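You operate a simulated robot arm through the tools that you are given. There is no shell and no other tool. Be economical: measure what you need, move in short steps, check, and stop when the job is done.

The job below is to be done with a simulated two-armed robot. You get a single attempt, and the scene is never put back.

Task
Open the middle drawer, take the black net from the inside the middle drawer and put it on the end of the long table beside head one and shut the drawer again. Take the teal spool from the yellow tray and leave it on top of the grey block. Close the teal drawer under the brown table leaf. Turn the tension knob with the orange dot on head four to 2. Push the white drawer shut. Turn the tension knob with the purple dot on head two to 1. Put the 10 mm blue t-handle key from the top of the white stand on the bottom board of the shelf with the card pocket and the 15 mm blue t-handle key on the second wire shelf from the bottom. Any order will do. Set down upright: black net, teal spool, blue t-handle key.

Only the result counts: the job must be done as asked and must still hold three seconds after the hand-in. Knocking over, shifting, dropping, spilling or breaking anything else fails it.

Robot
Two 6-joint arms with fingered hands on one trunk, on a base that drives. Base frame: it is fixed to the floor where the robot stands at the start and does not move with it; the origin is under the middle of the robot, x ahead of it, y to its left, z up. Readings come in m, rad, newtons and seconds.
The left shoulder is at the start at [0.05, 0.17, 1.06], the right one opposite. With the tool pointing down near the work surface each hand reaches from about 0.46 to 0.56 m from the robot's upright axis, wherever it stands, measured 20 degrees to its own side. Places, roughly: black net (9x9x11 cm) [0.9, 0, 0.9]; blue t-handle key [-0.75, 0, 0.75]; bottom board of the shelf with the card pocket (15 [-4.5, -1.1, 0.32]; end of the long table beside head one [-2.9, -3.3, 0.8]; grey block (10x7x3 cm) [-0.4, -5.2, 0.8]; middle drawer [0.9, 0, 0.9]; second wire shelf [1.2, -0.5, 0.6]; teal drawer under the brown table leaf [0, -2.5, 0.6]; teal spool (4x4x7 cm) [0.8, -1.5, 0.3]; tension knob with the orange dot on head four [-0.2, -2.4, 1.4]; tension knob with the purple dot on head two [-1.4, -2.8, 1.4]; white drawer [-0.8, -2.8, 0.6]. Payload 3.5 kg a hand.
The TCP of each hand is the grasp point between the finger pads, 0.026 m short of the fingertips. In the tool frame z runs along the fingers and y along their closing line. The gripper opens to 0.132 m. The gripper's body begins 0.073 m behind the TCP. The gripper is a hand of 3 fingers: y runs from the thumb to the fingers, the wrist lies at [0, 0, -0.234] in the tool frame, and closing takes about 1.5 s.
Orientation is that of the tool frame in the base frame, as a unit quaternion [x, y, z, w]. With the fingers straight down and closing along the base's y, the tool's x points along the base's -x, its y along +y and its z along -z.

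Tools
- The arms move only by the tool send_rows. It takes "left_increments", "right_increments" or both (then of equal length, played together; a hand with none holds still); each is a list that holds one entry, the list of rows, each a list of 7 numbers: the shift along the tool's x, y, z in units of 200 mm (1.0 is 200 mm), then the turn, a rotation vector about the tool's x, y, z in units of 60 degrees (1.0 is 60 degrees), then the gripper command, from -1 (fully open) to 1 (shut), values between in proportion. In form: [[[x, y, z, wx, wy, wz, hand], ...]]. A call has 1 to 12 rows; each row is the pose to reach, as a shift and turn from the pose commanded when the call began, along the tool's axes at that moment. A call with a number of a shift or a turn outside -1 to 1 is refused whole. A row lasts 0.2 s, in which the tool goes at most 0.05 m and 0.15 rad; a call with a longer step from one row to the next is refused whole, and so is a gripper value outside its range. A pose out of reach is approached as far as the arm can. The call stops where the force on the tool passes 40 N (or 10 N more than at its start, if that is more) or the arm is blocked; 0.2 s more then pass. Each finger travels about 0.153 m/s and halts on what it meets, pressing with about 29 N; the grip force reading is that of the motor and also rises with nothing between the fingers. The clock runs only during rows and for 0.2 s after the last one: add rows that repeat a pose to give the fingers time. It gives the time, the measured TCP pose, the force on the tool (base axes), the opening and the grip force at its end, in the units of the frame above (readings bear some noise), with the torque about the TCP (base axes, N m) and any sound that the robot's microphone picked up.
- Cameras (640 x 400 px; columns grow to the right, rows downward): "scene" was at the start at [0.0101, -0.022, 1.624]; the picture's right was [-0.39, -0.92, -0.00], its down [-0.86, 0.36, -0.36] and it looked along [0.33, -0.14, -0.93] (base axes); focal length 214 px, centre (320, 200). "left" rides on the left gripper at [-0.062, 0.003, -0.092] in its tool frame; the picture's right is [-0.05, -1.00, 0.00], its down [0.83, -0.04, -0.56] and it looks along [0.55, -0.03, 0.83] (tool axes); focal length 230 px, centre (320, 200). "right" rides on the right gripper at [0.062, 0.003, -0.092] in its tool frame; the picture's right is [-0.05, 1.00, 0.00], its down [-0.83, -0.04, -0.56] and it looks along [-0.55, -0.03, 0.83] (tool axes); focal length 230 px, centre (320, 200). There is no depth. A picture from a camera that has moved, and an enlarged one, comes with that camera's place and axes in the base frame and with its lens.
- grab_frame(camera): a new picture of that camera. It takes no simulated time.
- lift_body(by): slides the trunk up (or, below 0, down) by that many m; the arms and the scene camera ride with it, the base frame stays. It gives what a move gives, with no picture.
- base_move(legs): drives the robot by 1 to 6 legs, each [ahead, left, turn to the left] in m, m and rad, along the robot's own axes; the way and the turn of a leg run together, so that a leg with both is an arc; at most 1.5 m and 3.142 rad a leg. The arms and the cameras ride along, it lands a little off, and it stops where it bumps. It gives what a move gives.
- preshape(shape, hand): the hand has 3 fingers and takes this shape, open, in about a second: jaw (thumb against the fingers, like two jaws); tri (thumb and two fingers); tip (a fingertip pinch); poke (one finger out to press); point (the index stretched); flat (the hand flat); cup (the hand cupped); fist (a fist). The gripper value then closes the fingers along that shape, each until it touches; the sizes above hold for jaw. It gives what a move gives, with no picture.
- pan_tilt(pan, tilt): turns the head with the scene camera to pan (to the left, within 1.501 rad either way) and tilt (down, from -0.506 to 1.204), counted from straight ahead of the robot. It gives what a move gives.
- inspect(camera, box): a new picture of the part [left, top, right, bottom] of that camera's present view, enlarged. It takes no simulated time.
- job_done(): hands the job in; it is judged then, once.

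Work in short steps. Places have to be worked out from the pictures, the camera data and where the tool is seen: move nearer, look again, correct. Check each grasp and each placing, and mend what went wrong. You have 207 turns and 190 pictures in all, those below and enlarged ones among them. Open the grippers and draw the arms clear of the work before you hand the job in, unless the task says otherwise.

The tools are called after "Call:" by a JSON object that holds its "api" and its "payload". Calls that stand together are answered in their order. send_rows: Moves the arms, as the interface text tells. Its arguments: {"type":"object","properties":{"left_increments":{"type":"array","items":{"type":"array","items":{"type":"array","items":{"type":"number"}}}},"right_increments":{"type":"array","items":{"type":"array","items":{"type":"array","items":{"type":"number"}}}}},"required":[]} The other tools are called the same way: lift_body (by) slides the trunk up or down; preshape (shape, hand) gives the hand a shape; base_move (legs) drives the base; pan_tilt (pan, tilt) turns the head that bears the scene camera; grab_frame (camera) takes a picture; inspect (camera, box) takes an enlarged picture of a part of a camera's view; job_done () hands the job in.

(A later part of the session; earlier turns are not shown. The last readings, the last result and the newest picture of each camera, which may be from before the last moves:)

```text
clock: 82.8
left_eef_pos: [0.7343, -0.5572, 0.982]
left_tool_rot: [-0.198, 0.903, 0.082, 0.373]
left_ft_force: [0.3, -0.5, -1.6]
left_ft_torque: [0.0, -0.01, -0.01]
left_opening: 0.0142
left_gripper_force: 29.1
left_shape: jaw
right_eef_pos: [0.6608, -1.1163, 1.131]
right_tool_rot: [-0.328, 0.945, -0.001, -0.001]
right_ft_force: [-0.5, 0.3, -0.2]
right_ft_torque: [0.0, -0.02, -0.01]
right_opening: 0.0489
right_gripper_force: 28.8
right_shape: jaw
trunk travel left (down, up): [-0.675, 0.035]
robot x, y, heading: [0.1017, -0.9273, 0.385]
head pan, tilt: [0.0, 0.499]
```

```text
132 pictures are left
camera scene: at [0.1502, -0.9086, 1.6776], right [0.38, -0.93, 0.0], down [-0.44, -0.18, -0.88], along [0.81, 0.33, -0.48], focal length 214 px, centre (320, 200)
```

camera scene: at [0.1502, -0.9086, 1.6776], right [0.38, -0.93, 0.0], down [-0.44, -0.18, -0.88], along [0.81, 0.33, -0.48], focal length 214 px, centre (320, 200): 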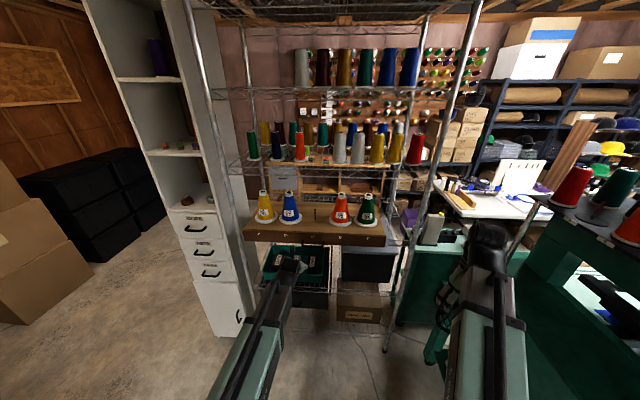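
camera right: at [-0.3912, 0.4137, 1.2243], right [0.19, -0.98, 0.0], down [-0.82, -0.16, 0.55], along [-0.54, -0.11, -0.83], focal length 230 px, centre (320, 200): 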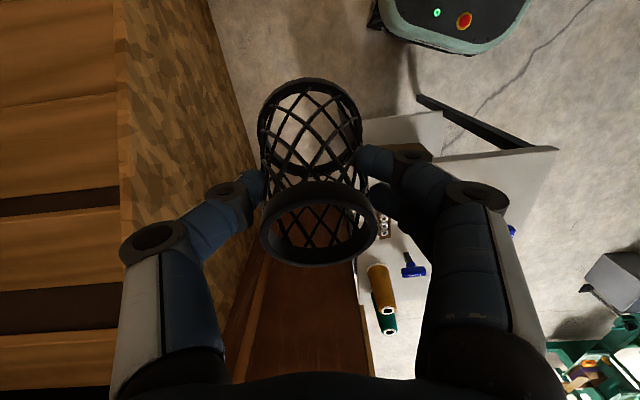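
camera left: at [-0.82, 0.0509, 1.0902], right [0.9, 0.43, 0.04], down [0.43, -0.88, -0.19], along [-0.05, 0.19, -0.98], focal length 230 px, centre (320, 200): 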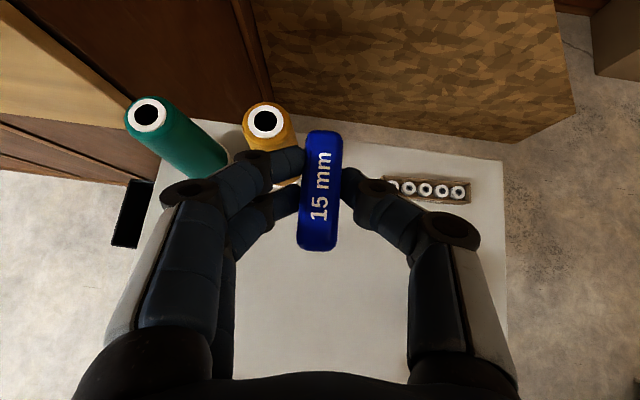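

Call:
{"api": "inspect", "payload": {"camera": "scene", "box": [230, 200, 410, 350]}}

Call:
{"api": "grab_frame", "payload": {"camera": "left"}}

```text
2.67 times, centred on (320, 275) of scene
camera zoom: at [0.1502, -0.9086, 1.6776], right [0.38, -0.93, 0.0], down [-0.44, -0.18, -0.88], along [0.81, 0.33, -0.48], focal length 572 px, centre (320, 0)
```

zoom: 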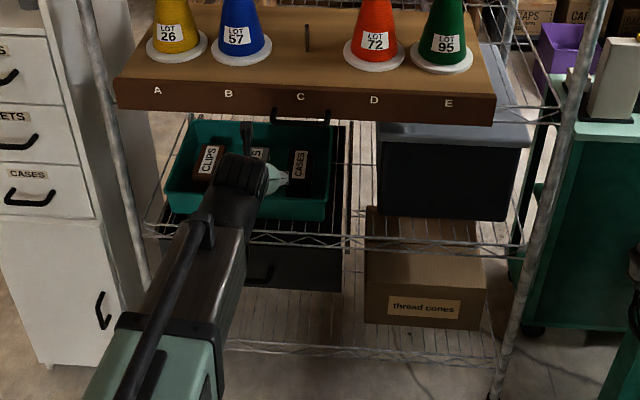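

```text
130 pictures are left
camera left: at [0.7138, -0.5612, 1.0899], right [0.45, -0.89, 0.04], down [-0.87, -0.45, -0.19], along [0.19, 0.06, -0.98], focal length 230 px, centre (320, 200)
```

left: 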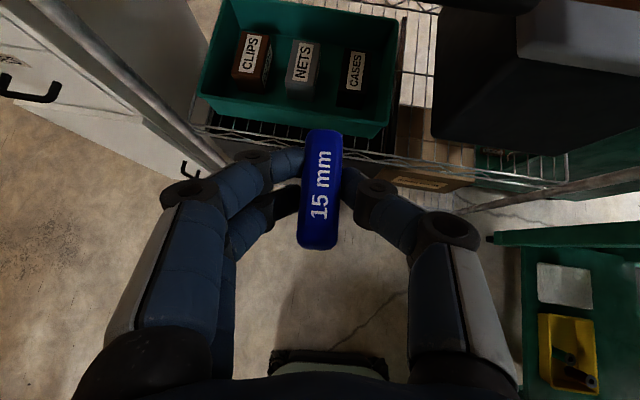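

There's a ~13 cm gap between the teal tray and black bin on the second shelf; target ≈(1.025, −0.635). Check what's near the right hand before going closer.

Call:
{"api": "grab_frame", "payload": {"camera": "right"}}

Call:
{"api": "pan_tilt", "payload": {"pan": -0.6, "tilt": 0.6}}

Call:
{"api": "grab_frame", "payload": {"camera": "scene"}}

```text
129 pictures are left
camera right: at [0.6111, -1.1528, 1.2243], right [-0.58, 0.82, 0.0], down [0.68, 0.48, 0.55], along [0.45, 0.32, -0.83], focal length 230 px, centre (320, 200)
```

right: 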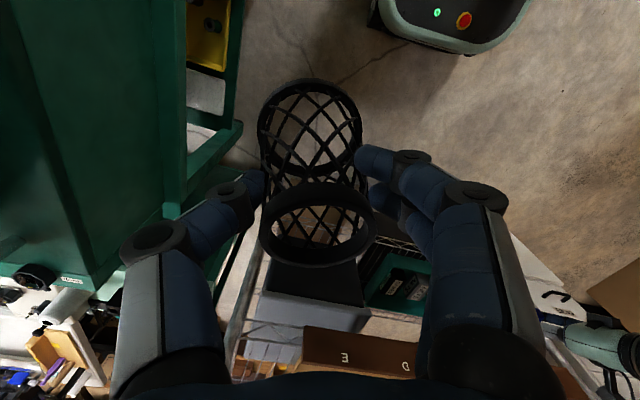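

```text
clock: 83.8
left_eef_pos: [0.7354, -0.5575, 0.9812]
left_tool_rot: [-0.197, 0.903, 0.081, 0.372]
left_ft_force: [0.2, 0.4, -1.2]
left_ft_torque: [0.02, 0.0, -0.02]
left_opening: 0.0142
left_gripper_force: 29.0
left_shape: jaw
right_eef_pos: [0.6616, -1.1162, 1.1317]
right_tool_rot: [-0.328, 0.945, 0.0, -0.001]
right_ft_force: [-0.1, -0.1, -0.8]
right_ft_torque: [0.0, 0.02, 0.0]
right_opening: 0.0489
right_gripper_force: 28.6
right_shape: jaw
trunk travel left (down, up): [-0.675, 0.035]
robot x, y, heading: [0.1052, -0.9262, 0.382]
head pan, tilt: [-0.6, 0.6]
```

```text
128 pictures are left
camera scene: at [0.1522, -0.9615, 1.6686], right [-0.21, -0.98, 0.0], down [-0.55, 0.12, -0.83], along [0.81, -0.17, -0.56], focal length 214 px, centre (320, 200)
```

scene: 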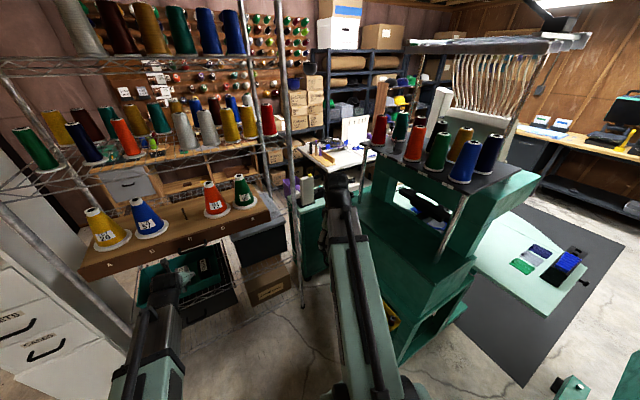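

Right hand must stay clear of the green machine: swing it inward in front of the robot, then drive ahead to the rack.

Call:
{"api": "send_rows", "payload": {"right_increments": [[[-0.106, 0.188, 0, 0, 0, 0, 1], [-0.212, 0.376, 0, 0, 0, 0, 1], [-0.318, 0.564, 0, 0, 0, 0, 1], [-0.424, 0.752, 0, 0, 0, 0, 1], [-0.53, 0.94, 0, 0, 0, 0, 1]]]}}

Call:
{"api": "base_move", "payload": {"legs": [[0.2, -0.14, 0]]}}

Call:
{"api": "pan_tilt", "payload": {"pan": 0, "tilt": 0.8}}

Call:
{"api": "grab_frame", "payload": {"camera": "scene"}}

Call:
{"api": "grab_frame", "payload": {"camera": "left"}}

```text
clock: 85.0
left_eef_pos: [0.7338, -0.5566, 0.982]
left_tool_rot: [-0.198, 0.903, 0.082, 0.373]
left_ft_force: [0.2, -1.0, -0.7]
left_ft_torque: [-0.01, -0.02, -0.01]
left_opening: 0.0139
left_gripper_force: 28.5
left_shape: jaw
right_eef_pos: [0.6256, -0.9038, 1.1298]
right_tool_rot: [-0.327, 0.945, -0.001, -0.002]
right_ft_force: [1.5, 1.2, 0.0]
right_ft_torque: [-0.02, -0.04, -0.03]
right_opening: 0.0485
right_gripper_force: 29.0
right_shape: jaw
trunk travel left (down, up): [-0.675, 0.035]
robot x, y, heading: [0.1048, -0.9273, 0.384]
head pan, tilt: [-0.6, 0.6]
```

```text
clock: 86.4
left_eef_pos: [0.8707, -0.5915, 0.9719]
left_tool_rot: [-0.201, 0.908, 0.081, 0.358]
left_ft_force: [2.9, -0.1, -11.3]
left_ft_torque: [-0.17, 0.12, -0.05]
left_opening: 0.0131
left_gripper_force: 28.9
left_shape: jaw
right_eef_pos: [0.7688, -0.9383, 1.1306]
right_tool_rot: [-0.329, 0.944, 0.0, -0.001]
right_ft_force: [-0.6, -0.4, -0.2]
right_ft_torque: [-0.04, -0.03, 0.01]
right_opening: 0.0488
right_gripper_force: 29.1
right_shape: jaw
trunk travel left (down, up): [-0.675, 0.035]
robot x, y, heading: [0.2446, -0.959, 0.387]
head pan, tilt: [-0.6, 0.6]
stopped in leg 1: the force on the tool passed its limit at 67 N (the readings are from after the stop); the commanded pose is now the measured one
```

```text
clock: 87.4
left_eef_pos: [0.8707, -0.5905, 0.9721]
left_tool_rot: [-0.201, 0.907, 0.082, 0.36]
left_ft_force: [-2.8, -0.9, -14.3]
left_ft_torque: [-0.26, 0.14, 0.09]
left_opening: 0.0134
left_gripper_force: 29.6
left_shape: jaw
right_eef_pos: [0.769, -0.9374, 1.1306]
right_tool_rot: [-0.329, 0.944, -0.001, -0.001]
right_ft_force: [0.1, -0.5, 0.4]
right_ft_torque: [0.0, 0.0, 0.01]
right_opening: 0.0487
right_gripper_force: 29.4
right_shape: jaw
trunk travel left (down, up): [-0.675, 0.035]
robot x, y, heading: [0.2504, -0.9606, 0.388]
head pan, tilt: [0.0, 0.799]
```

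```text
127 pictures are left
camera scene: at [0.2839, -0.9452, 1.6516], right [0.38, -0.93, 0.0], down [-0.66, -0.27, -0.7], along [0.65, 0.26, -0.72], focal length 214 px, centre (320, 200)
```

scene: 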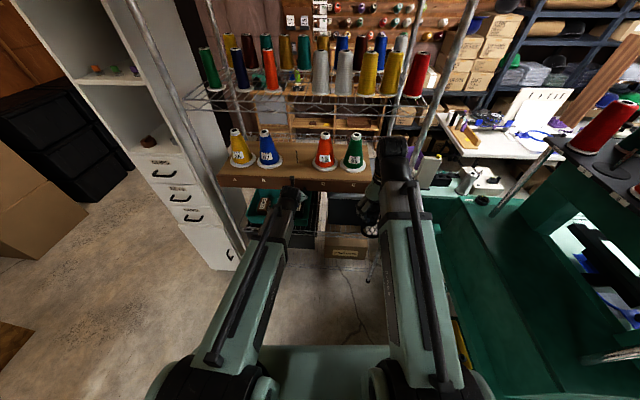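

```text
126 pictures are left
camera left: at [0.8526, -0.5936, 1.0807], right [0.46, -0.89, 0.03], down [-0.87, -0.46, -0.16], along [0.16, 0.05, -0.99], focal length 230 px, centre (320, 200)
```

left: 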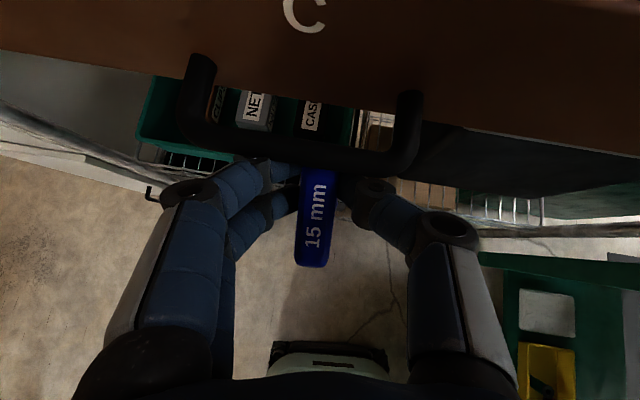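

The key bumped the wooden unit's drawer handle "C". Back off and inspect the unit and the key's seat in the hand.

Call:
{"api": "base_move", "payload": {"legs": [[-0.15, 0, 0]]}}

Call:
{"api": "grab_frame", "payload": {"camera": "left"}}

Call:
{"api": "inspect", "payload": {"camera": "scene", "box": [190, 80, 430, 250]}}

```text
clock: 88.8
left_eef_pos: [0.7299, -0.6456, 0.9725]
left_tool_rot: [-0.201, 0.907, 0.081, 0.361]
left_ft_force: [-0.4, -0.3, -1.5]
left_ft_torque: [-0.01, 0.01, -0.01]
left_opening: 0.0131
left_gripper_force: 29.0
left_shape: jaw
right_eef_pos: [0.6274, -0.9943, 1.1312]
right_tool_rot: [-0.329, 0.944, 0.0, 0.0]
right_ft_force: [-0.8, -0.3, 0.2]
right_ft_torque: [0.0, -0.03, -0.04]
right_opening: 0.0489
right_gripper_force: 28.8
right_shape: jaw
trunk travel left (down, up): [-0.675, 0.035]
robot x, y, heading: [0.1063, -1.0148, 0.387]
head pan, tilt: [0.0, 0.799]
```

```text
125 pictures are left
camera left: at [0.7113, -0.6505, 1.0827], right [0.46, -0.89, 0.03], down [-0.87, -0.46, -0.17], along [0.16, 0.05, -0.99], focal length 230 px, centre (320, 200)
```

left: 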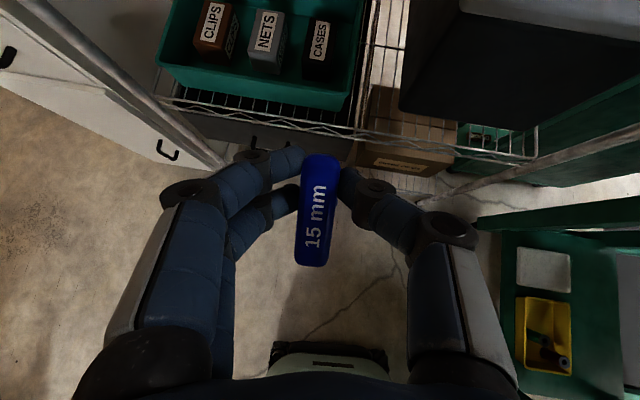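

```text
2.35 times, centred on (310, 165) of scene
camera zoom: at [0.1417, -1.0032, 1.6518], right [0.38, -0.93, 0.0], down [-0.66, -0.27, -0.7], along [0.65, 0.26, -0.72], focal length 505 px, centre (344, 282)
```

zoom: 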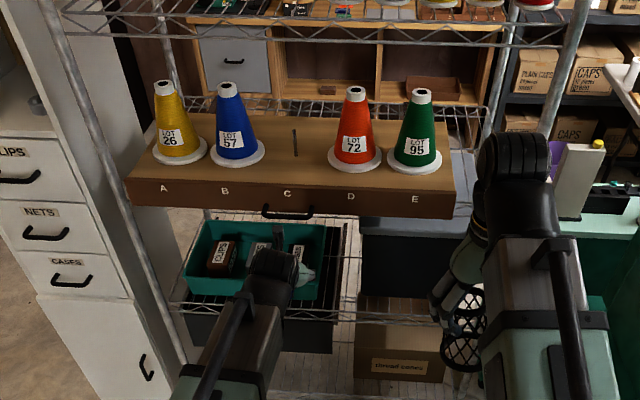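

Unit and cones look undisturbed. Look at the key from the side through the right camera.

Call:
{"api": "grab_frame", "payload": {"camera": "right"}}

```text
123 pictures are left
camera right: at [0.578, -1.0306, 1.2243], right [-0.58, 0.81, 0.0], down [0.68, 0.48, 0.55], along [0.45, 0.32, -0.83], focal length 230 px, centre (320, 200)
```

right: 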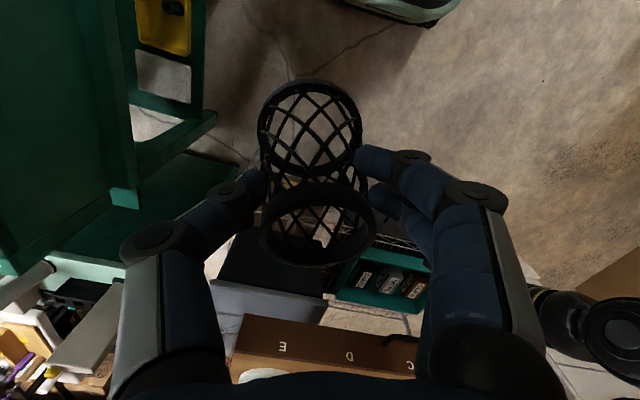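

Yaw the right hand ~32° so its camera sees the left hand.

Call:
{"api": "send_rows", "payload": {"right_increments": [[[0, 0, 0, 0, 0, -0.135, 1], [0, 0, 0, 0, 0, -0.27, 1], [0, 0, 0, 0, 0, -0.4, 1], [0, 0, 0, 0, 0, -0.53, 1]]]}}

Call:
{"api": "grab_frame", "payload": {"camera": "right"}}

```text
clock: 89.8
left_eef_pos: [0.7306, -0.6449, 0.9732]
left_tool_rot: [-0.203, 0.907, 0.083, 0.359]
left_ft_force: [-0.1, 0.3, -1.5]
left_ft_torque: [0.03, -0.01, -0.02]
left_opening: 0.0132
left_gripper_force: 28.8
left_shape: jaw
right_eef_pos: [0.6294, -0.9946, 1.1303]
right_tool_rot: [-0.576, 0.817, 0.0, -0.002]
right_ft_force: [0.7, 0.2, 0.5]
right_ft_torque: [-0.02, -0.02, 0.01]
right_opening: 0.0488
right_gripper_force: 29.1
right_shape: jaw
trunk travel left (down, up): [-0.675, 0.035]
robot x, y, heading: [0.1126, -1.0174, 0.391]
head pan, tilt: [0.0, 0.799]
```

```text
122 pictures are left
camera right: at [0.6059, -1.0512, 1.2236], right [-0.92, 0.38, 0.0], down [0.32, 0.77, 0.55], along [0.21, 0.51, -0.83], focal length 230 px, centre (320, 200)
```

right: 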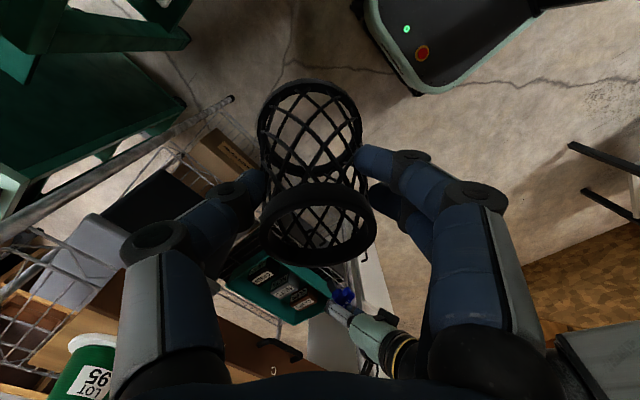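

Call:
{"api": "inspect", "payload": {"camera": "right", "box": [300, 260, 420, 370]}}

```text
3.64 times, centred on (360, 315) of right
camera zoom: at [0.6059, -1.0512, 1.2236], right [-0.92, 0.38, 0.0], down [0.32, 0.77, 0.55], along [0.21, 0.51, -0.83], focal length 837 px, centre (174, -218)
```

zoom: 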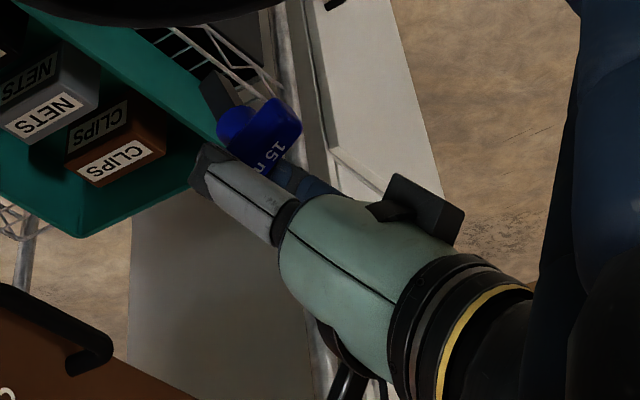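

The side view shows the key tilted ~30° in the grip (shank forward) after the bump. I'll return to the stand to set it down upright and regrasp. First restore the right hand.

Call:
{"api": "send_rows", "payload": {"right_increments": [[[0, 0, 0, 0, 0, 0.135, 1], [0, 0, 0, 0, 0, 0.27, 1], [0, 0, 0, 0, 0, 0.4, 1], [0, 0, 0, 0, 0, 0.53, 1]]]}}

Call:
{"api": "base_move", "payload": {"legs": [[-0.37, 0.38, 0]]}}

Call:
{"api": "send_rows", "payload": {"right_increments": [[[0.106, -0.188, 0, 0, 0, 0, 1], [0.212, -0.376, 0, 0, 0, 0, 1], [0.318, -0.564, 0, 0, 0, 0, 1], [0.424, -0.752, 0, 0, 0, 0, 1], [0.53, -0.94, 0, 0, 0, 0, 1]]]}}

Call:
{"api": "base_move", "payload": {"legs": [[0, 0, 1.55], [0.2, 0, 0]]}}

Call:
{"api": "grab_frame", "payload": {"camera": "scene"}}

Call:
{"api": "grab_frame", "payload": {"camera": "left"}}

```text
clock: 90.8
left_eef_pos: [0.731, -0.6462, 0.9723]
left_tool_rot: [-0.202, 0.907, 0.082, 0.36]
left_ft_force: [0.1, 0.3, -1.2]
left_ft_torque: [0.02, 0.0, 0.03]
left_opening: 0.0129
left_gripper_force: 29.0
left_shape: jaw
right_eef_pos: [0.6296, -0.9948, 1.1296]
right_tool_rot: [-0.328, 0.945, -0.001, -0.002]
right_ft_force: [0.1, 0.2, 0.0]
right_ft_torque: [-0.01, 0.02, -0.01]
right_opening: 0.049
right_gripper_force: 28.8
right_shape: jaw
trunk travel left (down, up): [-0.675, 0.035]
robot x, y, heading: [0.1069, -1.0175, 0.384]
head pan, tilt: [0.0, 0.799]
```

```text
clock: 93.8
left_eef_pos: [0.2448, -0.4347, 0.9727]
left_tool_rot: [-0.201, 0.907, 0.081, 0.36]
left_ft_force: [-0.2, 0.0, -1.4]
left_ft_torque: [0.01, 0.01, -0.04]
left_opening: 0.0132
left_gripper_force: 28.6
left_shape: jaw
right_eef_pos: [0.1454, -0.7825, 1.13]
right_tool_rot: [-0.328, 0.945, 0.0, -0.001]
right_ft_force: [-0.3, 0.2, -0.3]
right_ft_torque: [0.01, 0.0, 0.02]
right_opening: 0.0489
right_gripper_force: 28.8
right_shape: jaw
trunk travel left (down, up): [-0.675, 0.035]
robot x, y, heading: [-0.376, -0.8063, 0.384]
head pan, tilt: [0.0, 0.799]
```

```text
clock: 95.0
left_eef_pos: [0.2475, -0.4352, 0.9728]
left_tool_rot: [-0.201, 0.907, 0.082, 0.36]
left_ft_force: [-0.2, 0.4, -1.4]
left_ft_torque: [-0.02, 0.01, 0.0]
left_opening: 0.0132
left_gripper_force: 28.8
left_shape: jaw
right_eef_pos: [0.1786, -0.9967, 1.1296]
right_tool_rot: [-0.329, 0.944, 0.0, -0.001]
right_ft_force: [0.6, -0.3, 0.3]
right_ft_torque: [-0.02, 0.0, 0.01]
right_opening: 0.0487
right_gripper_force: 29.5
right_shape: jaw
trunk travel left (down, up): [-0.675, 0.035]
robot x, y, heading: [-0.3754, -0.8032, 0.388]
head pan, tilt: [0.0, 0.799]
```

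```text
clock: 100.4
left_eef_pos: [-0.8048, 0.0164, 0.9721]
left_tool_rot: [0.779, -0.508, -0.309, -0.198]
left_ft_force: [-0.4, 0.6, -1.5]
left_ft_torque: [-0.04, 0.01, 0.05]
left_opening: 0.0131
left_gripper_force: 28.9
left_shape: jaw
right_eef_pos: [-0.247, -0.0642, 1.1297]
right_tool_rot: [0.895, -0.445, 0.002, 0.001]
right_ft_force: [0.3, 0.1, 0.2]
right_ft_torque: [0.0, 0.0, 0.03]
right_opening: 0.0484
right_gripper_force: 29.0
right_shape: jaw
trunk travel left (down, up): [-0.675, 0.035]
robot x, y, heading: [-0.4505, -0.6147, 1.934]
head pan, tilt: [0.0, 0.799]
```

```text
120 pictures are left
camera scene: at [-0.4655, -0.5764, 1.6516], right [0.93, 0.36, 0.0], down [0.26, -0.67, -0.7], along [-0.25, 0.65, -0.72], focal length 214 px, centre (320, 200)
```

scene: 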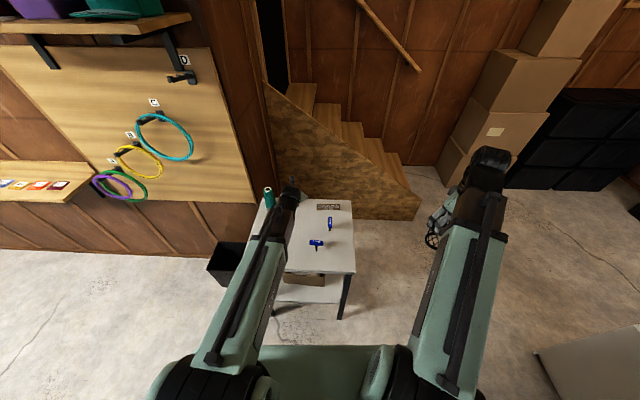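

```text
119 pictures are left
camera left: at [-0.8013, 0.0001, 1.0808], right [0.9, 0.44, 0.03], down [0.44, -0.88, -0.16], along [-0.04, 0.16, -0.99], focal length 230 px, centre (320, 200)
```

left: 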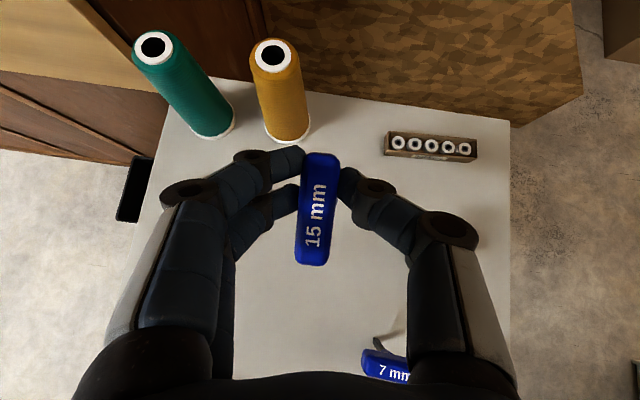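

Call:
{"api": "inspect", "payload": {"camera": "left", "box": [270, 140, 370, 280]}}

```text
2.86 times, centred on (320, 210) of left
camera zoom: at [-0.8013, 0.0001, 1.0808], right [0.9, 0.44, 0.03], down [0.44, -0.88, -0.16], along [-0.04, 0.16, -0.99], focal length 657 px, centre (320, 171)
```

zoom: 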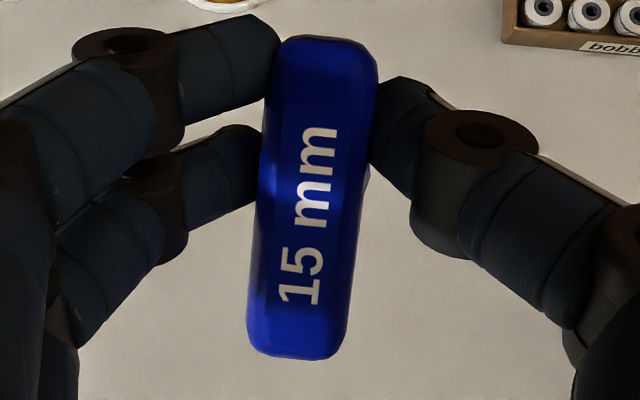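

The pitch estimate is uncertain; yaw the right hand so its camera views the key from the side.

Call:
{"api": "send_rows", "payload": {"right_increments": [[[0, 0, 0, 0, 0, -0.13, 1], [0, 0, 0, 0, 0, -0.26, 1], [0, 0, 0, 0, 0, -0.39, 1], [0, 0, 0, 0, 0, -0.52, 1], [0, 0, 0, 0, 0, -0.65, 1], [0, 0, 0, 0, 0, -0.77, 1]]]}}

Call:
{"api": "grab_frame", "payload": {"camera": "right"}}

```text
clock: 101.8
left_eef_pos: [-0.8056, 0.0149, 0.9724]
left_tool_rot: [0.778, -0.508, -0.31, -0.201]
left_ft_force: [-0.2, 0.3, -1.4]
left_ft_torque: [-0.02, -0.02, -0.01]
left_opening: 0.0129
left_gripper_force: 29.3
left_shape: jaw
right_eef_pos: [-0.3043, -0.061, 1.1303]
right_tool_rot: [0.998, -0.07, 0.003, 0.001]
right_ft_force: [-0.5, 0.0, -0.4]
right_ft_torque: [0.01, -0.05, -0.01]
right_opening: 0.0485
right_gripper_force: 29.0
right_shape: jaw
right hand out of reach, approached as far as the arm can: row 5, 6
trunk travel left (down, up): [-0.675, 0.035]
robot x, y, heading: [-0.4483, -0.614, 1.934]
head pan, tilt: [0.0, 0.799]
```

```text
117 pictures are left
camera right: at [-0.2439, -0.0735, 1.223], right [-0.19, -0.98, 0.0], down [-0.82, 0.16, 0.55], along [-0.54, 0.1, -0.83], focal length 230 px, centre (320, 200)
```

right: 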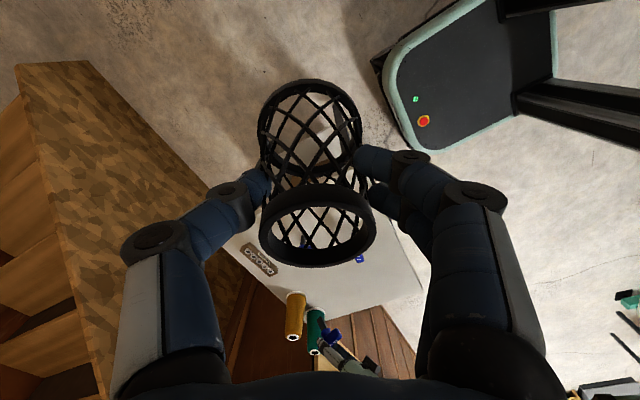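

Call:
{"api": "inspect", "payload": {"camera": "right", "box": [280, 280, 400, 380]}}

```text
4.00 times, centred on (340, 330) of right
camera zoom: at [-0.2439, -0.0735, 1.223], right [-0.19, -0.98, 0.0], down [-0.82, 0.16, 0.55], along [-0.54, 0.1, -0.83], focal length 920 px, centre (240, -320)
```

zoom: 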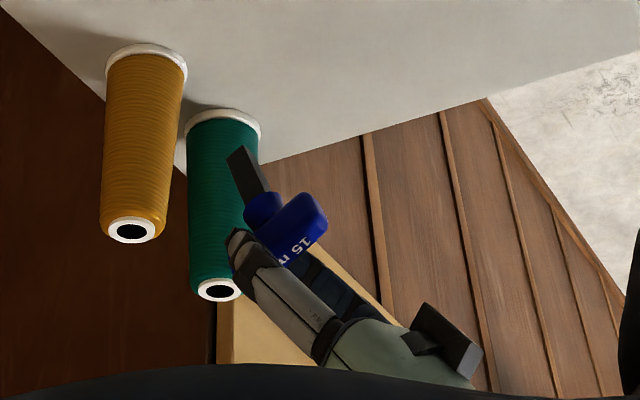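

Shank is tilted ~27.5° forward. Rotate the left hand by that amount to bring the key upright and move over a free spot of the stand, then recheck.

Call:
{"api": "send_rows", "payload": {"left_increments": [[[0.13, 0.003, -0.024, 0, 0.092, 0, 1], [0.26, 0.006, -0.048, 0, 0.183, 0, 1], [0.39, 0.01, -0.072, 0, 0.275, 0, 1], [0.52, 0.013, -0.096, 0, 0.366, 0, 1], [0.65, 0.016, -0.12, 0, 0.458, 0, 1]]]}}

Call:
{"api": "grab_frame", "payload": {"camera": "right"}}

Call:
{"api": "inspect", "payload": {"camera": "right", "box": [300, 250, 420, 350]}}

```text
clock: 103.0
left_eef_pos: [-0.7635, -0.088, 0.9003]
left_tool_rot: [0.83, -0.541, -0.117, -0.074]
left_ft_force: [-0.9, -0.3, -0.9]
left_ft_torque: [0.03, 0.0, -0.02]
left_opening: 0.0132
left_gripper_force: 29.2
left_shape: jaw
right_eef_pos: [-0.3027, -0.0606, 1.1295]
right_tool_rot: [0.997, -0.071, 0.002, 0.001]
right_ft_force: [0.1, -0.7, 0.0]
right_ft_torque: [0.03, 0.01, -0.03]
right_opening: 0.0485
right_gripper_force: 28.5
right_shape: jaw
trunk travel left (down, up): [-0.675, 0.035]
robot x, y, heading: [-0.446, -0.6136, 1.939]
head pan, tilt: [0.0, 0.799]
```

```text
115 pictures are left
camera right: at [-0.2433, -0.0736, 1.2229], right [-0.19, -0.98, 0.0], down [-0.82, 0.16, 0.55], along [-0.54, 0.1, -0.83], focal length 230 px, centre (320, 200)
```

right: 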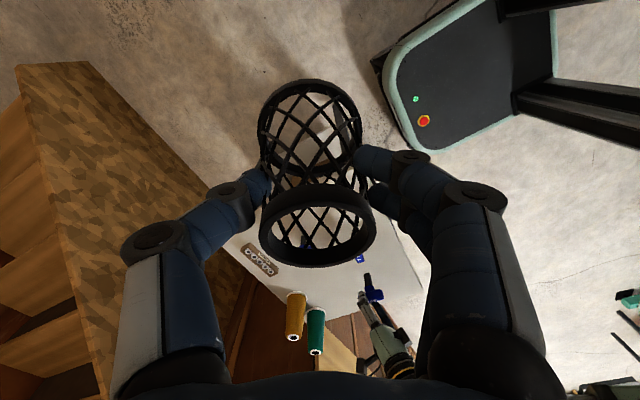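

```text
4.00 times, centred on (360, 300) of right
camera zoom: at [-0.2433, -0.0736, 1.2229], right [-0.19, -0.98, 0.0], down [-0.82, 0.16, 0.55], along [-0.54, 0.1, -0.83], focal length 920 px, centre (160, -200)
```

zoom: 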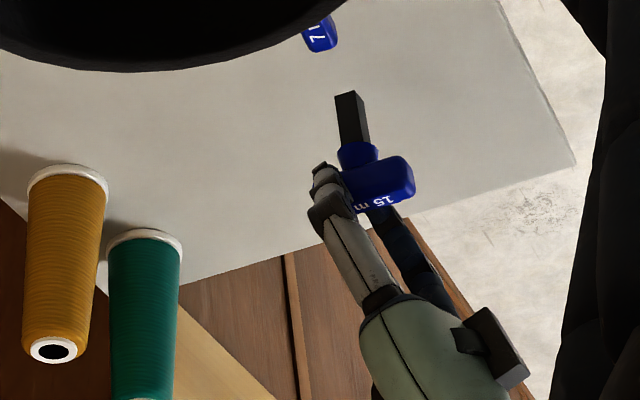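

Key now upright within ~1°. Lower 5.5 cm, then in small steps until the table is felt.

Call:
{"api": "send_rows", "payload": {"left_increments": [[[0.025, 0, 0.09, 0, 0, 0, 1], [0.05, 0, 0.18, 0, 0, 0, 1], [0.075, 0, 0.265, 0, 0, 0, 1]]]}}

Call:
{"api": "inspect", "payload": {"camera": "right", "box": [300, 230, 420, 330]}}

```text
clock: 103.8
left_eef_pos: [-0.7646, -0.0873, 0.846]
left_tool_rot: [0.83, -0.541, -0.116, -0.074]
left_ft_force: [-0.2, 0.2, -2.5]
left_ft_torque: [-0.01, 0.0, -0.01]
left_opening: 0.0128
left_gripper_force: 29.2
left_shape: jaw
right_eef_pos: [-0.3036, -0.0621, 1.1302]
right_tool_rot: [0.998, -0.07, 0.002, 0.001]
right_ft_force: [0.3, 0.4, -1.2]
right_ft_torque: [-0.01, -0.01, -0.02]
right_opening: 0.0485
right_gripper_force: 29.1
right_shape: jaw
trunk travel left (down, up): [-0.675, 0.035]
robot x, y, heading: [-0.4504, -0.6148, 1.935]
head pan, tilt: [0.0, 0.799]
```

```text
4.00 times, centred on (360, 280) of right
camera zoom: at [-0.2433, -0.0735, 1.2229], right [-0.19, -0.98, 0.0], down [-0.82, 0.16, 0.55], along [-0.54, 0.1, -0.83], focal length 920 px, centre (160, -120)
```

zoom: 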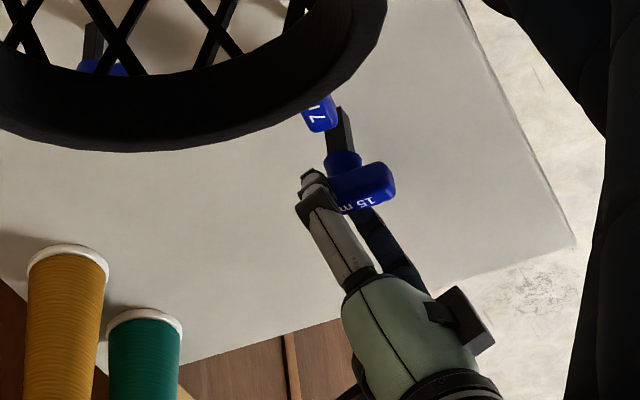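

Call:
{"api": "send_rows", "payload": {"left_increments": [[[0.0055, 0, 0.019, 0, 0, 0, 1], [0.011, 0, 0.038, 0, 0, 0, 1]]]}}

Call:
{"api": "send_rows", "payload": {"left_increments": [[[0.004, 0, 0.014, 0, 0, 0, 1], [0.004, 0, 0.014, 0, 0, 0, 1]]]}}

Call:
{"api": "send_rows", "payload": {"left_increments": [[[0.004, 0, 0.014, 0, 0, 0, 1], [0.004, 0, 0.014, 0, 0, 0, 1]]]}}

```text
clock: 104.4
left_eef_pos: [-0.7647, -0.0877, 0.8382]
left_tool_rot: [0.83, -0.541, -0.117, -0.074]
left_ft_force: [-0.5, -0.9, -1.3]
left_ft_torque: [0.01, -0.01, -0.05]
left_opening: 0.0131
left_gripper_force: 29.3
left_shape: jaw
right_eef_pos: [-0.3038, -0.0616, 1.1299]
right_tool_rot: [0.997, -0.071, 0.002, 0.002]
right_ft_force: [-0.1, -0.2, 0.0]
right_ft_torque: [-0.03, 0.01, 0.01]
right_opening: 0.0484
right_gripper_force: 29.2
right_shape: jaw
trunk travel left (down, up): [-0.675, 0.035]
robot x, y, heading: [-0.4509, -0.6183, 1.939]
head pan, tilt: [0.0, 0.799]
```

```text
clock: 105.0
left_eef_pos: [-0.7637, -0.0876, 0.8367]
left_tool_rot: [0.829, -0.541, -0.119, -0.075]
left_ft_force: [0.0, 2.8, 15.8]
left_ft_torque: [0.11, 0.07, -0.01]
left_opening: 0.0136
left_gripper_force: 28.6
left_shape: jaw
right_eef_pos: [-0.3032, -0.0627, 1.129]
right_tool_rot: [0.997, -0.071, 0.001, 0.001]
right_ft_force: [0.1, -0.7, 0.5]
right_ft_torque: [-0.04, -0.01, -0.03]
right_opening: 0.0486
right_gripper_force: 28.5
right_shape: jaw
trunk travel left (down, up): [-0.675, 0.035]
robot x, y, heading: [-0.4449, -0.6176, 1.937]
head pan, tilt: [0.0, 0.799]
```

```text
clock: 105.6
left_eef_pos: [-0.7646, -0.0888, 0.8343]
left_tool_rot: [0.83, -0.54, -0.119, -0.075]
left_ft_force: [2.1, 5.8, 33.7]
left_ft_torque: [0.29, 0.03, -0.05]
left_opening: 0.0168
left_gripper_force: 28.9
left_shape: jaw
right_eef_pos: [-0.3027, -0.0625, 1.1312]
right_tool_rot: [0.998, -0.07, 0.002, 0.0]
right_ft_force: [-0.4, 0.2, -0.8]
right_ft_torque: [0.0, -0.03, -0.02]
right_opening: 0.0485
right_gripper_force: 29.3
right_shape: jaw
trunk travel left (down, up): [-0.675, 0.035]
robot x, y, heading: [-0.4509, -0.6134, 1.933]
head pan, tilt: [0.0, 0.799]
```

Contact felt and pressed (34 N), which should flatten the base. Ease up 2 mm, then check.

Call:
{"api": "send_rows", "payload": {"left_increments": [[[-0.003, 0, -0.01, 0, 0, 0, 1], [-0.004, 0, -0.013, 0, 0, 0, 1]]]}}

Call:
{"api": "inspect", "payload": {"camera": "right", "box": [300, 230, 420, 330]}}

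Call:
{"api": "inspect", "payload": {"camera": "left", "box": [270, 140, 370, 280]}}

```text
clock: 106.2
left_eef_pos: [-0.7633, -0.0891, 0.8368]
left_tool_rot: [0.83, -0.54, -0.117, -0.074]
left_ft_force: [1.6, 4.2, 23.9]
left_ft_torque: [0.2, 0.02, -0.02]
left_opening: 0.0165
left_gripper_force: 28.4
left_shape: jaw
right_eef_pos: [-0.303, -0.0637, 1.1301]
right_tool_rot: [0.997, -0.071, 0.002, 0.0]
right_ft_force: [0.5, -0.3, -0.1]
right_ft_torque: [0.0, 0.02, -0.01]
right_opening: 0.0486
right_gripper_force: 29.0
right_shape: jaw
trunk travel left (down, up): [-0.675, 0.035]
robot x, y, heading: [-0.4474, -0.6146, 1.932]
head pan, tilt: [0.0, 0.799]
```

```text
4.00 times, centred on (360, 280) of right
camera zoom: at [-0.2423, -0.0745, 1.2231], right [-0.19, -0.98, 0.0], down [-0.82, 0.16, 0.55], along [-0.54, 0.11, -0.83], focal length 920 px, centre (160, -120)
```

zoom: 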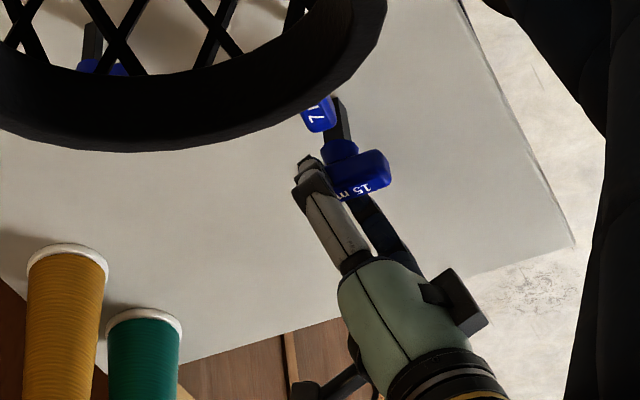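

```text
2.86 times, centred on (320, 210) of left
camera zoom: at [-0.78, -0.0568, 0.9408], right [0.89, 0.45, 0.01], down [0.42, -0.85, 0.31], along [0.15, -0.27, -0.95], focal length 657 px, centre (320, 171)
```

zoom: 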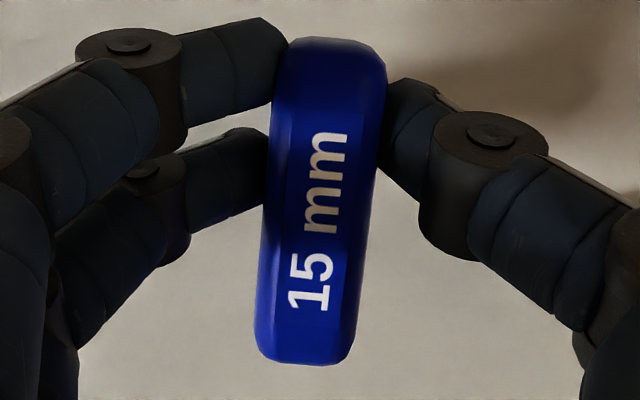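

Ease off further, then open the fingers gently.

Call:
{"api": "send_rows", "payload": {"left_increments": [[[-0.004, 0, -0.014, 0, 0, 0, 1], [-0.005, 0, -0.018, 0, 0, 0, 1]]]}}

Call:
{"api": "send_rows", "payload": {"left_increments": [[[0, 0, 0, 0, 0, 0, 0.7], [0, 0, 0, 0, 0, 0, 0.6], [0, 0, 0, 0, 0, 0, 0.4], [0, 0, 0, 0, 0, 0, 0.2], [0, 0, 0, 0, 0, 0, 0.1]]]}}

Call:
{"api": "inspect", "payload": {"camera": "right", "box": [300, 230, 420, 330]}}

Call:
{"api": "grab_frame", "payload": {"camera": "left"}}

```text
clock: 106.8
left_eef_pos: [-0.7641, -0.0887, 0.8377]
left_tool_rot: [0.83, -0.541, -0.114, -0.073]
left_ft_force: [-0.1, 0.8, -2.0]
left_ft_torque: [0.02, 0.03, -0.01]
left_opening: 0.016
left_gripper_force: 29.7
left_shape: jaw
right_eef_pos: [-0.3035, -0.0617, 1.1286]
right_tool_rot: [0.997, -0.071, 0.003, 0.0]
right_ft_force: [-0.3, -0.3, -0.6]
right_ft_torque: [-0.01, 0.02, 0.0]
right_opening: 0.0488
right_gripper_force: 29.2
right_shape: jaw
trunk travel left (down, up): [-0.675, 0.035]
robot x, y, heading: [-0.4504, -0.6128, 1.938]
head pan, tilt: [0.0, 0.799]
```

```text
clock: 108.0
left_eef_pos: [-0.7656, -0.0871, 0.8389]
left_tool_rot: [0.83, -0.541, -0.116, -0.074]
left_ft_force: [-0.5, 0.4, 0.4]
left_ft_torque: [-0.04, -0.03, -0.01]
left_opening: 0.0587
left_gripper_force: 0.0
left_shape: jaw
right_eef_pos: [-0.3031, -0.0616, 1.1297]
right_tool_rot: [0.997, -0.071, 0.003, 0.001]
right_ft_force: [-1.0, 0.3, 0.7]
right_ft_torque: [-0.01, 0.02, 0.02]
right_opening: 0.0486
right_gripper_force: 29.1
right_shape: jaw
trunk travel left (down, up): [-0.675, 0.035]
robot x, y, heading: [-0.4461, -0.6161, 1.941]
head pan, tilt: [0.0, 0.799]
```

```text
4.00 times, centred on (360, 280) of right
camera zoom: at [-0.2432, -0.0736, 1.2229], right [-0.19, -0.98, 0.0], down [-0.82, 0.16, 0.55], along [-0.54, 0.1, -0.83], focal length 920 px, centre (160, -120)
```

zoom: 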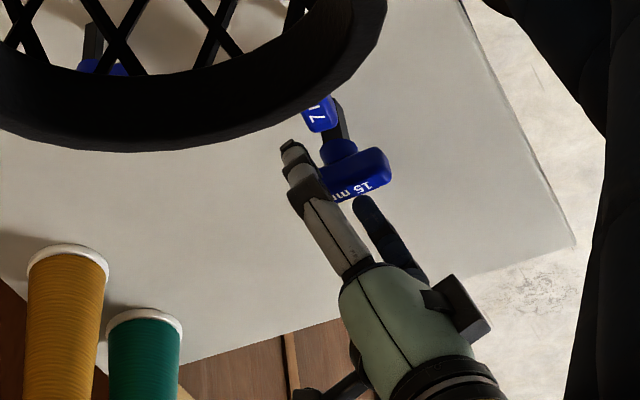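

```text
109 pictures are left
camera left: at [-0.7806, -0.0562, 0.944], right [0.89, 0.45, 0.01], down [0.42, -0.85, 0.31], along [0.15, -0.27, -0.95], focal length 230 px, centre (320, 200)
```

left: 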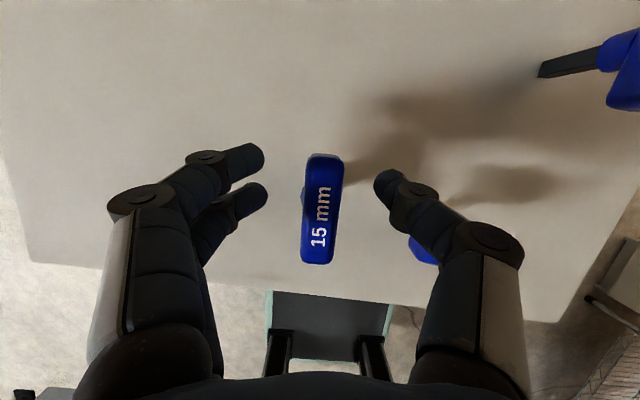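

The key stands upright. Retreat up, back the base 10 cm, then come in again with a 50° pitch.

Call:
{"api": "send_rows", "payload": {"left_increments": [[[0, 0, -0.17, 0, 0, 0, 0], [0, 0, -0.34, 0, 0, 0, 0], [0, 0, -0.5, 0, 0, 0, 0]]]}}

Call:
{"api": "base_move", "payload": {"legs": [[-0.1, 0, 0]]}}

Call:
{"api": "send_rows", "payload": {"left_increments": [[[-0.032, -0.009, 0.05, 0, -0.114, 0, 0], [-0.064, -0.017, 0.1, 0, -0.228, 0, 0], [-0.096, -0.026, 0.15, 0, -0.342, 0, 0], [-0.128, -0.034, 0.2, 0, -0.456, 0, 0], [-0.16, -0.043, 0.249, 0, -0.57, 0, 0]]]}}

Call:
{"api": "grab_frame", "payload": {"camera": "left"}}

```text
clock: 108.8
left_eef_pos: [-0.7528, -0.1134, 0.9355]
left_tool_rot: [0.83, -0.54, -0.117, -0.074]
left_ft_force: [-1.2, -0.1, -0.1]
left_ft_torque: [0.01, 0.0, -0.03]
left_opening: 0.0654
left_gripper_force: 0.0
left_shape: jaw
right_eef_pos: [-0.3038, -0.0609, 1.1302]
right_tool_rot: [0.997, -0.071, 0.002, 0.001]
right_ft_force: [-0.3, -0.9, -0.4]
right_ft_torque: [0.03, -0.01, 0.01]
right_opening: 0.0482
right_gripper_force: 28.8
right_shape: jaw
trunk travel left (down, up): [-0.675, 0.035]
robot x, y, heading: [-0.4499, -0.6166, 1.934]
head pan, tilt: [0.0, 0.799]
```

```text
clock: 110.0
left_eef_pos: [-0.7165, -0.2083, 0.9357]
left_tool_rot: [0.83, -0.54, -0.118, -0.074]
left_ft_force: [0.1, -0.7, 0.5]
left_ft_torque: [0.07, 0.04, 0.0]
left_opening: 0.0653
left_gripper_force: 0.0
left_shape: jaw
right_eef_pos: [-0.2675, -0.159, 1.1311]
right_tool_rot: [0.998, -0.071, 0.003, 0.0]
right_ft_force: [0.0, -0.7, -0.7]
right_ft_torque: [0.02, 0.01, 0.02]
right_opening: 0.0482
right_gripper_force: 28.8
right_shape: jaw
trunk travel left (down, up): [-0.675, 0.035]
robot x, y, heading: [-0.4102, -0.707, 1.939]
head pan, tilt: [0.0, 0.799]
```

```text
clock: 111.2
left_eef_pos: [-0.7259, -0.1643, 0.8965]
left_tool_rot: [0.758, -0.495, -0.356, -0.23]
left_ft_force: [-0.5, 0.0, 0.3]
left_ft_torque: [-0.02, -0.02, 0.01]
left_opening: 0.0655
left_gripper_force: 0.1
left_shape: jaw
right_eef_pos: [-0.2669, -0.1569, 1.1293]
right_tool_rot: [0.997, -0.071, 0.003, 0.0]
right_ft_force: [0.6, 0.8, -0.8]
right_ft_torque: [-0.01, 0.01, -0.05]
right_opening: 0.0486
right_gripper_force: 29.3
right_shape: jaw
trunk travel left (down, up): [-0.675, 0.035]
robot x, y, heading: [-0.4079, -0.711, 1.939]
head pan, tilt: [0.0, 0.799]
```

```text
108 pictures are left
camera left: at [-0.7167, -0.1915, 1.002], right [0.9, 0.43, 0.04], down [0.42, -0.86, -0.28], along [-0.09, 0.27, -0.96], focal length 230 px, centre (320, 200)
```

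left: 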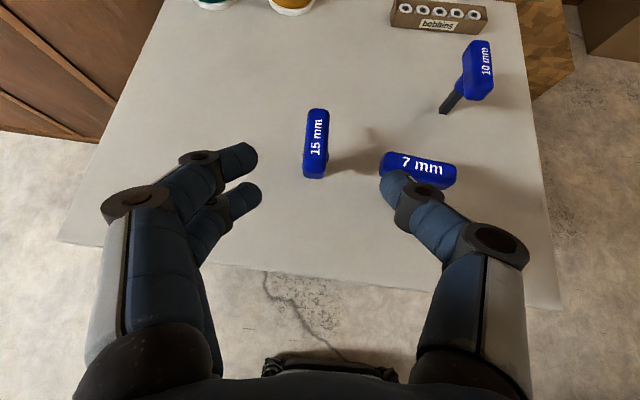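

15 mm key centred; 7 mm key stands nearby on the thumb side, so narrow the hand to ~4.5 cm and advance.

Call:
{"api": "send_rows", "payload": {"left_increments": [[[0, 0, 0, 0, 0, 0, 0.3], [0, 0.01, 0.12, 0, 0, 0, 0.33], [0, 0.02, 0.24, 0, 0, 0, 0.33], [0, 0.02, 0.36, 0, 0, 0, 0.33], [0, 0.02, 0.465, 0, 0, 0, 0.33]]]}}

Call:
{"api": "grab_frame", "payload": {"camera": "left"}}

```text
clock: 112.4
left_eef_pos: [-0.759, -0.1001, 0.8373]
left_tool_rot: [0.759, -0.495, -0.355, -0.23]
left_ft_force: [0.4, 1.2, 0.4]
left_ft_torque: [-0.04, -0.01, -0.01]
left_opening: 0.0446
left_gripper_force: 0.0
left_shape: jaw
right_eef_pos: [-0.2668, -0.1571, 1.1291]
right_tool_rot: [0.998, -0.071, 0.001, 0.002]
right_ft_force: [0.1, 0.2, 0.7]
right_ft_torque: [-0.02, 0.02, -0.02]
right_opening: 0.0482
right_gripper_force: 28.7
right_shape: jaw
trunk travel left (down, up): [-0.675, 0.035]
robot x, y, heading: [-0.4095, -0.7072, 1.937]
head pan, tilt: [0.0, 0.799]
```

```text
107 pictures are left
camera left: at [-0.7501, -0.1278, 0.9421], right [0.9, 0.43, 0.04], down [0.43, -0.86, -0.28], along [-0.09, 0.27, -0.96], focal length 230 px, centre (320, 200)
```

left: 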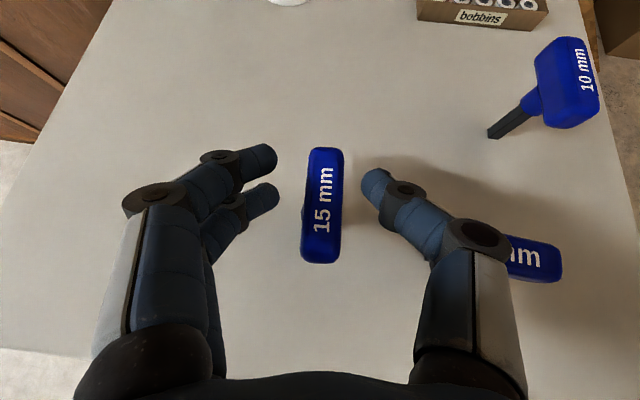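

Centred without touching. Close and lift 12 cm.

Call:
{"api": "send_rows", "payload": {"left_increments": [[[0, 0, 0, 0, 0, 0, 0.6], [0, 0, 0, 0, 0, 0, 1], [0, 0, 0, 0, 0, 0, 1], [0, 0, 0, 0, 0, 0, 1], [0, 0, 0, 0, 0, 0, 1], [-0.115, 0, -0.097, 0, 0, 0, 1], [-0.23, 0, -0.193, 0, 0, 0, 1], [-0.345, 0, -0.29, 0, 0, 0, 1], [-0.46, 0, -0.386, 0, 0, 0, 1]]]}}

Call:
{"api": "grab_frame", "payload": {"camera": "left"}}

Call:
{"api": "grab_frame", "payload": {"camera": "right"}}

```text
clock: 114.4
left_eef_pos: [-0.7593, -0.0997, 0.9567]
left_tool_rot: [0.759, -0.496, -0.355, -0.229]
left_ft_force: [0.2, -0.1, -1.7]
left_ft_torque: [0.01, -0.02, -0.02]
left_opening: 0.0147
left_gripper_force: 28.4
left_shape: jaw
right_eef_pos: [-0.2668, -0.1569, 1.1298]
right_tool_rot: [0.997, -0.071, 0.003, 0.0]
right_ft_force: [0.0, -0.4, 0.2]
right_ft_torque: [0.02, 0.0, 0.03]
right_opening: 0.0484
right_gripper_force: 28.8
right_shape: jaw
trunk travel left (down, up): [-0.675, 0.035]
robot x, y, heading: [-0.4122, -0.7156, 1.938]
head pan, tilt: [0.0, 0.799]
```

```text
106 pictures are left
camera left: at [-0.7492, -0.1279, 1.0628], right [0.9, 0.43, 0.04], down [0.43, -0.86, -0.28], along [-0.09, 0.27, -0.96], focal length 230 px, centre (320, 200)
```

left: 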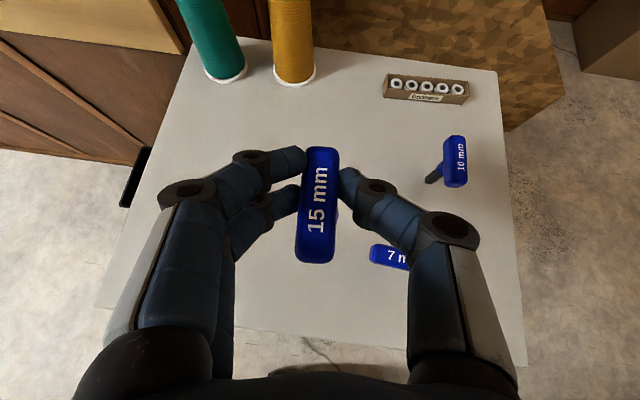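

```text
105 pictures are left
camera right: at [-0.2067, -0.1686, 1.2229], right [-0.19, -0.98, 0.0], down [-0.82, 0.16, 0.55], along [-0.54, 0.1, -0.83], focal length 230 px, centre (320, 200)
```

right: 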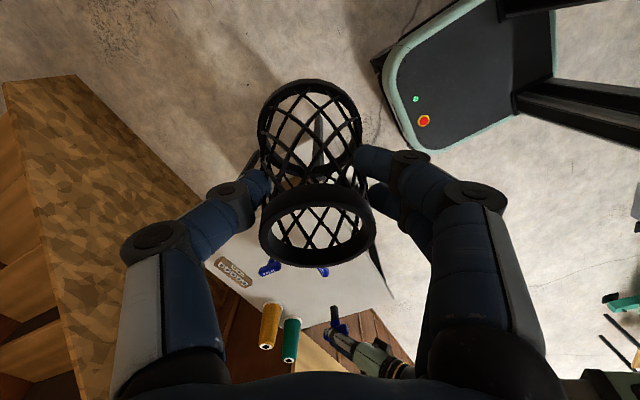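

Call:
{"api": "inspect", "payload": {"camera": "right", "box": [280, 280, 400, 380]}}

```text
4.00 times, centred on (340, 330) of right
camera zoom: at [-0.2067, -0.1686, 1.2229], right [-0.19, -0.98, 0.0], down [-0.82, 0.16, 0.55], along [-0.54, 0.1, -0.83], focal length 920 px, centre (240, -320)
```

zoom: 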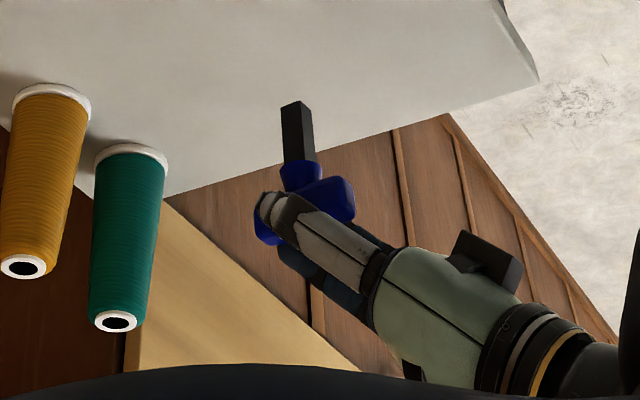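

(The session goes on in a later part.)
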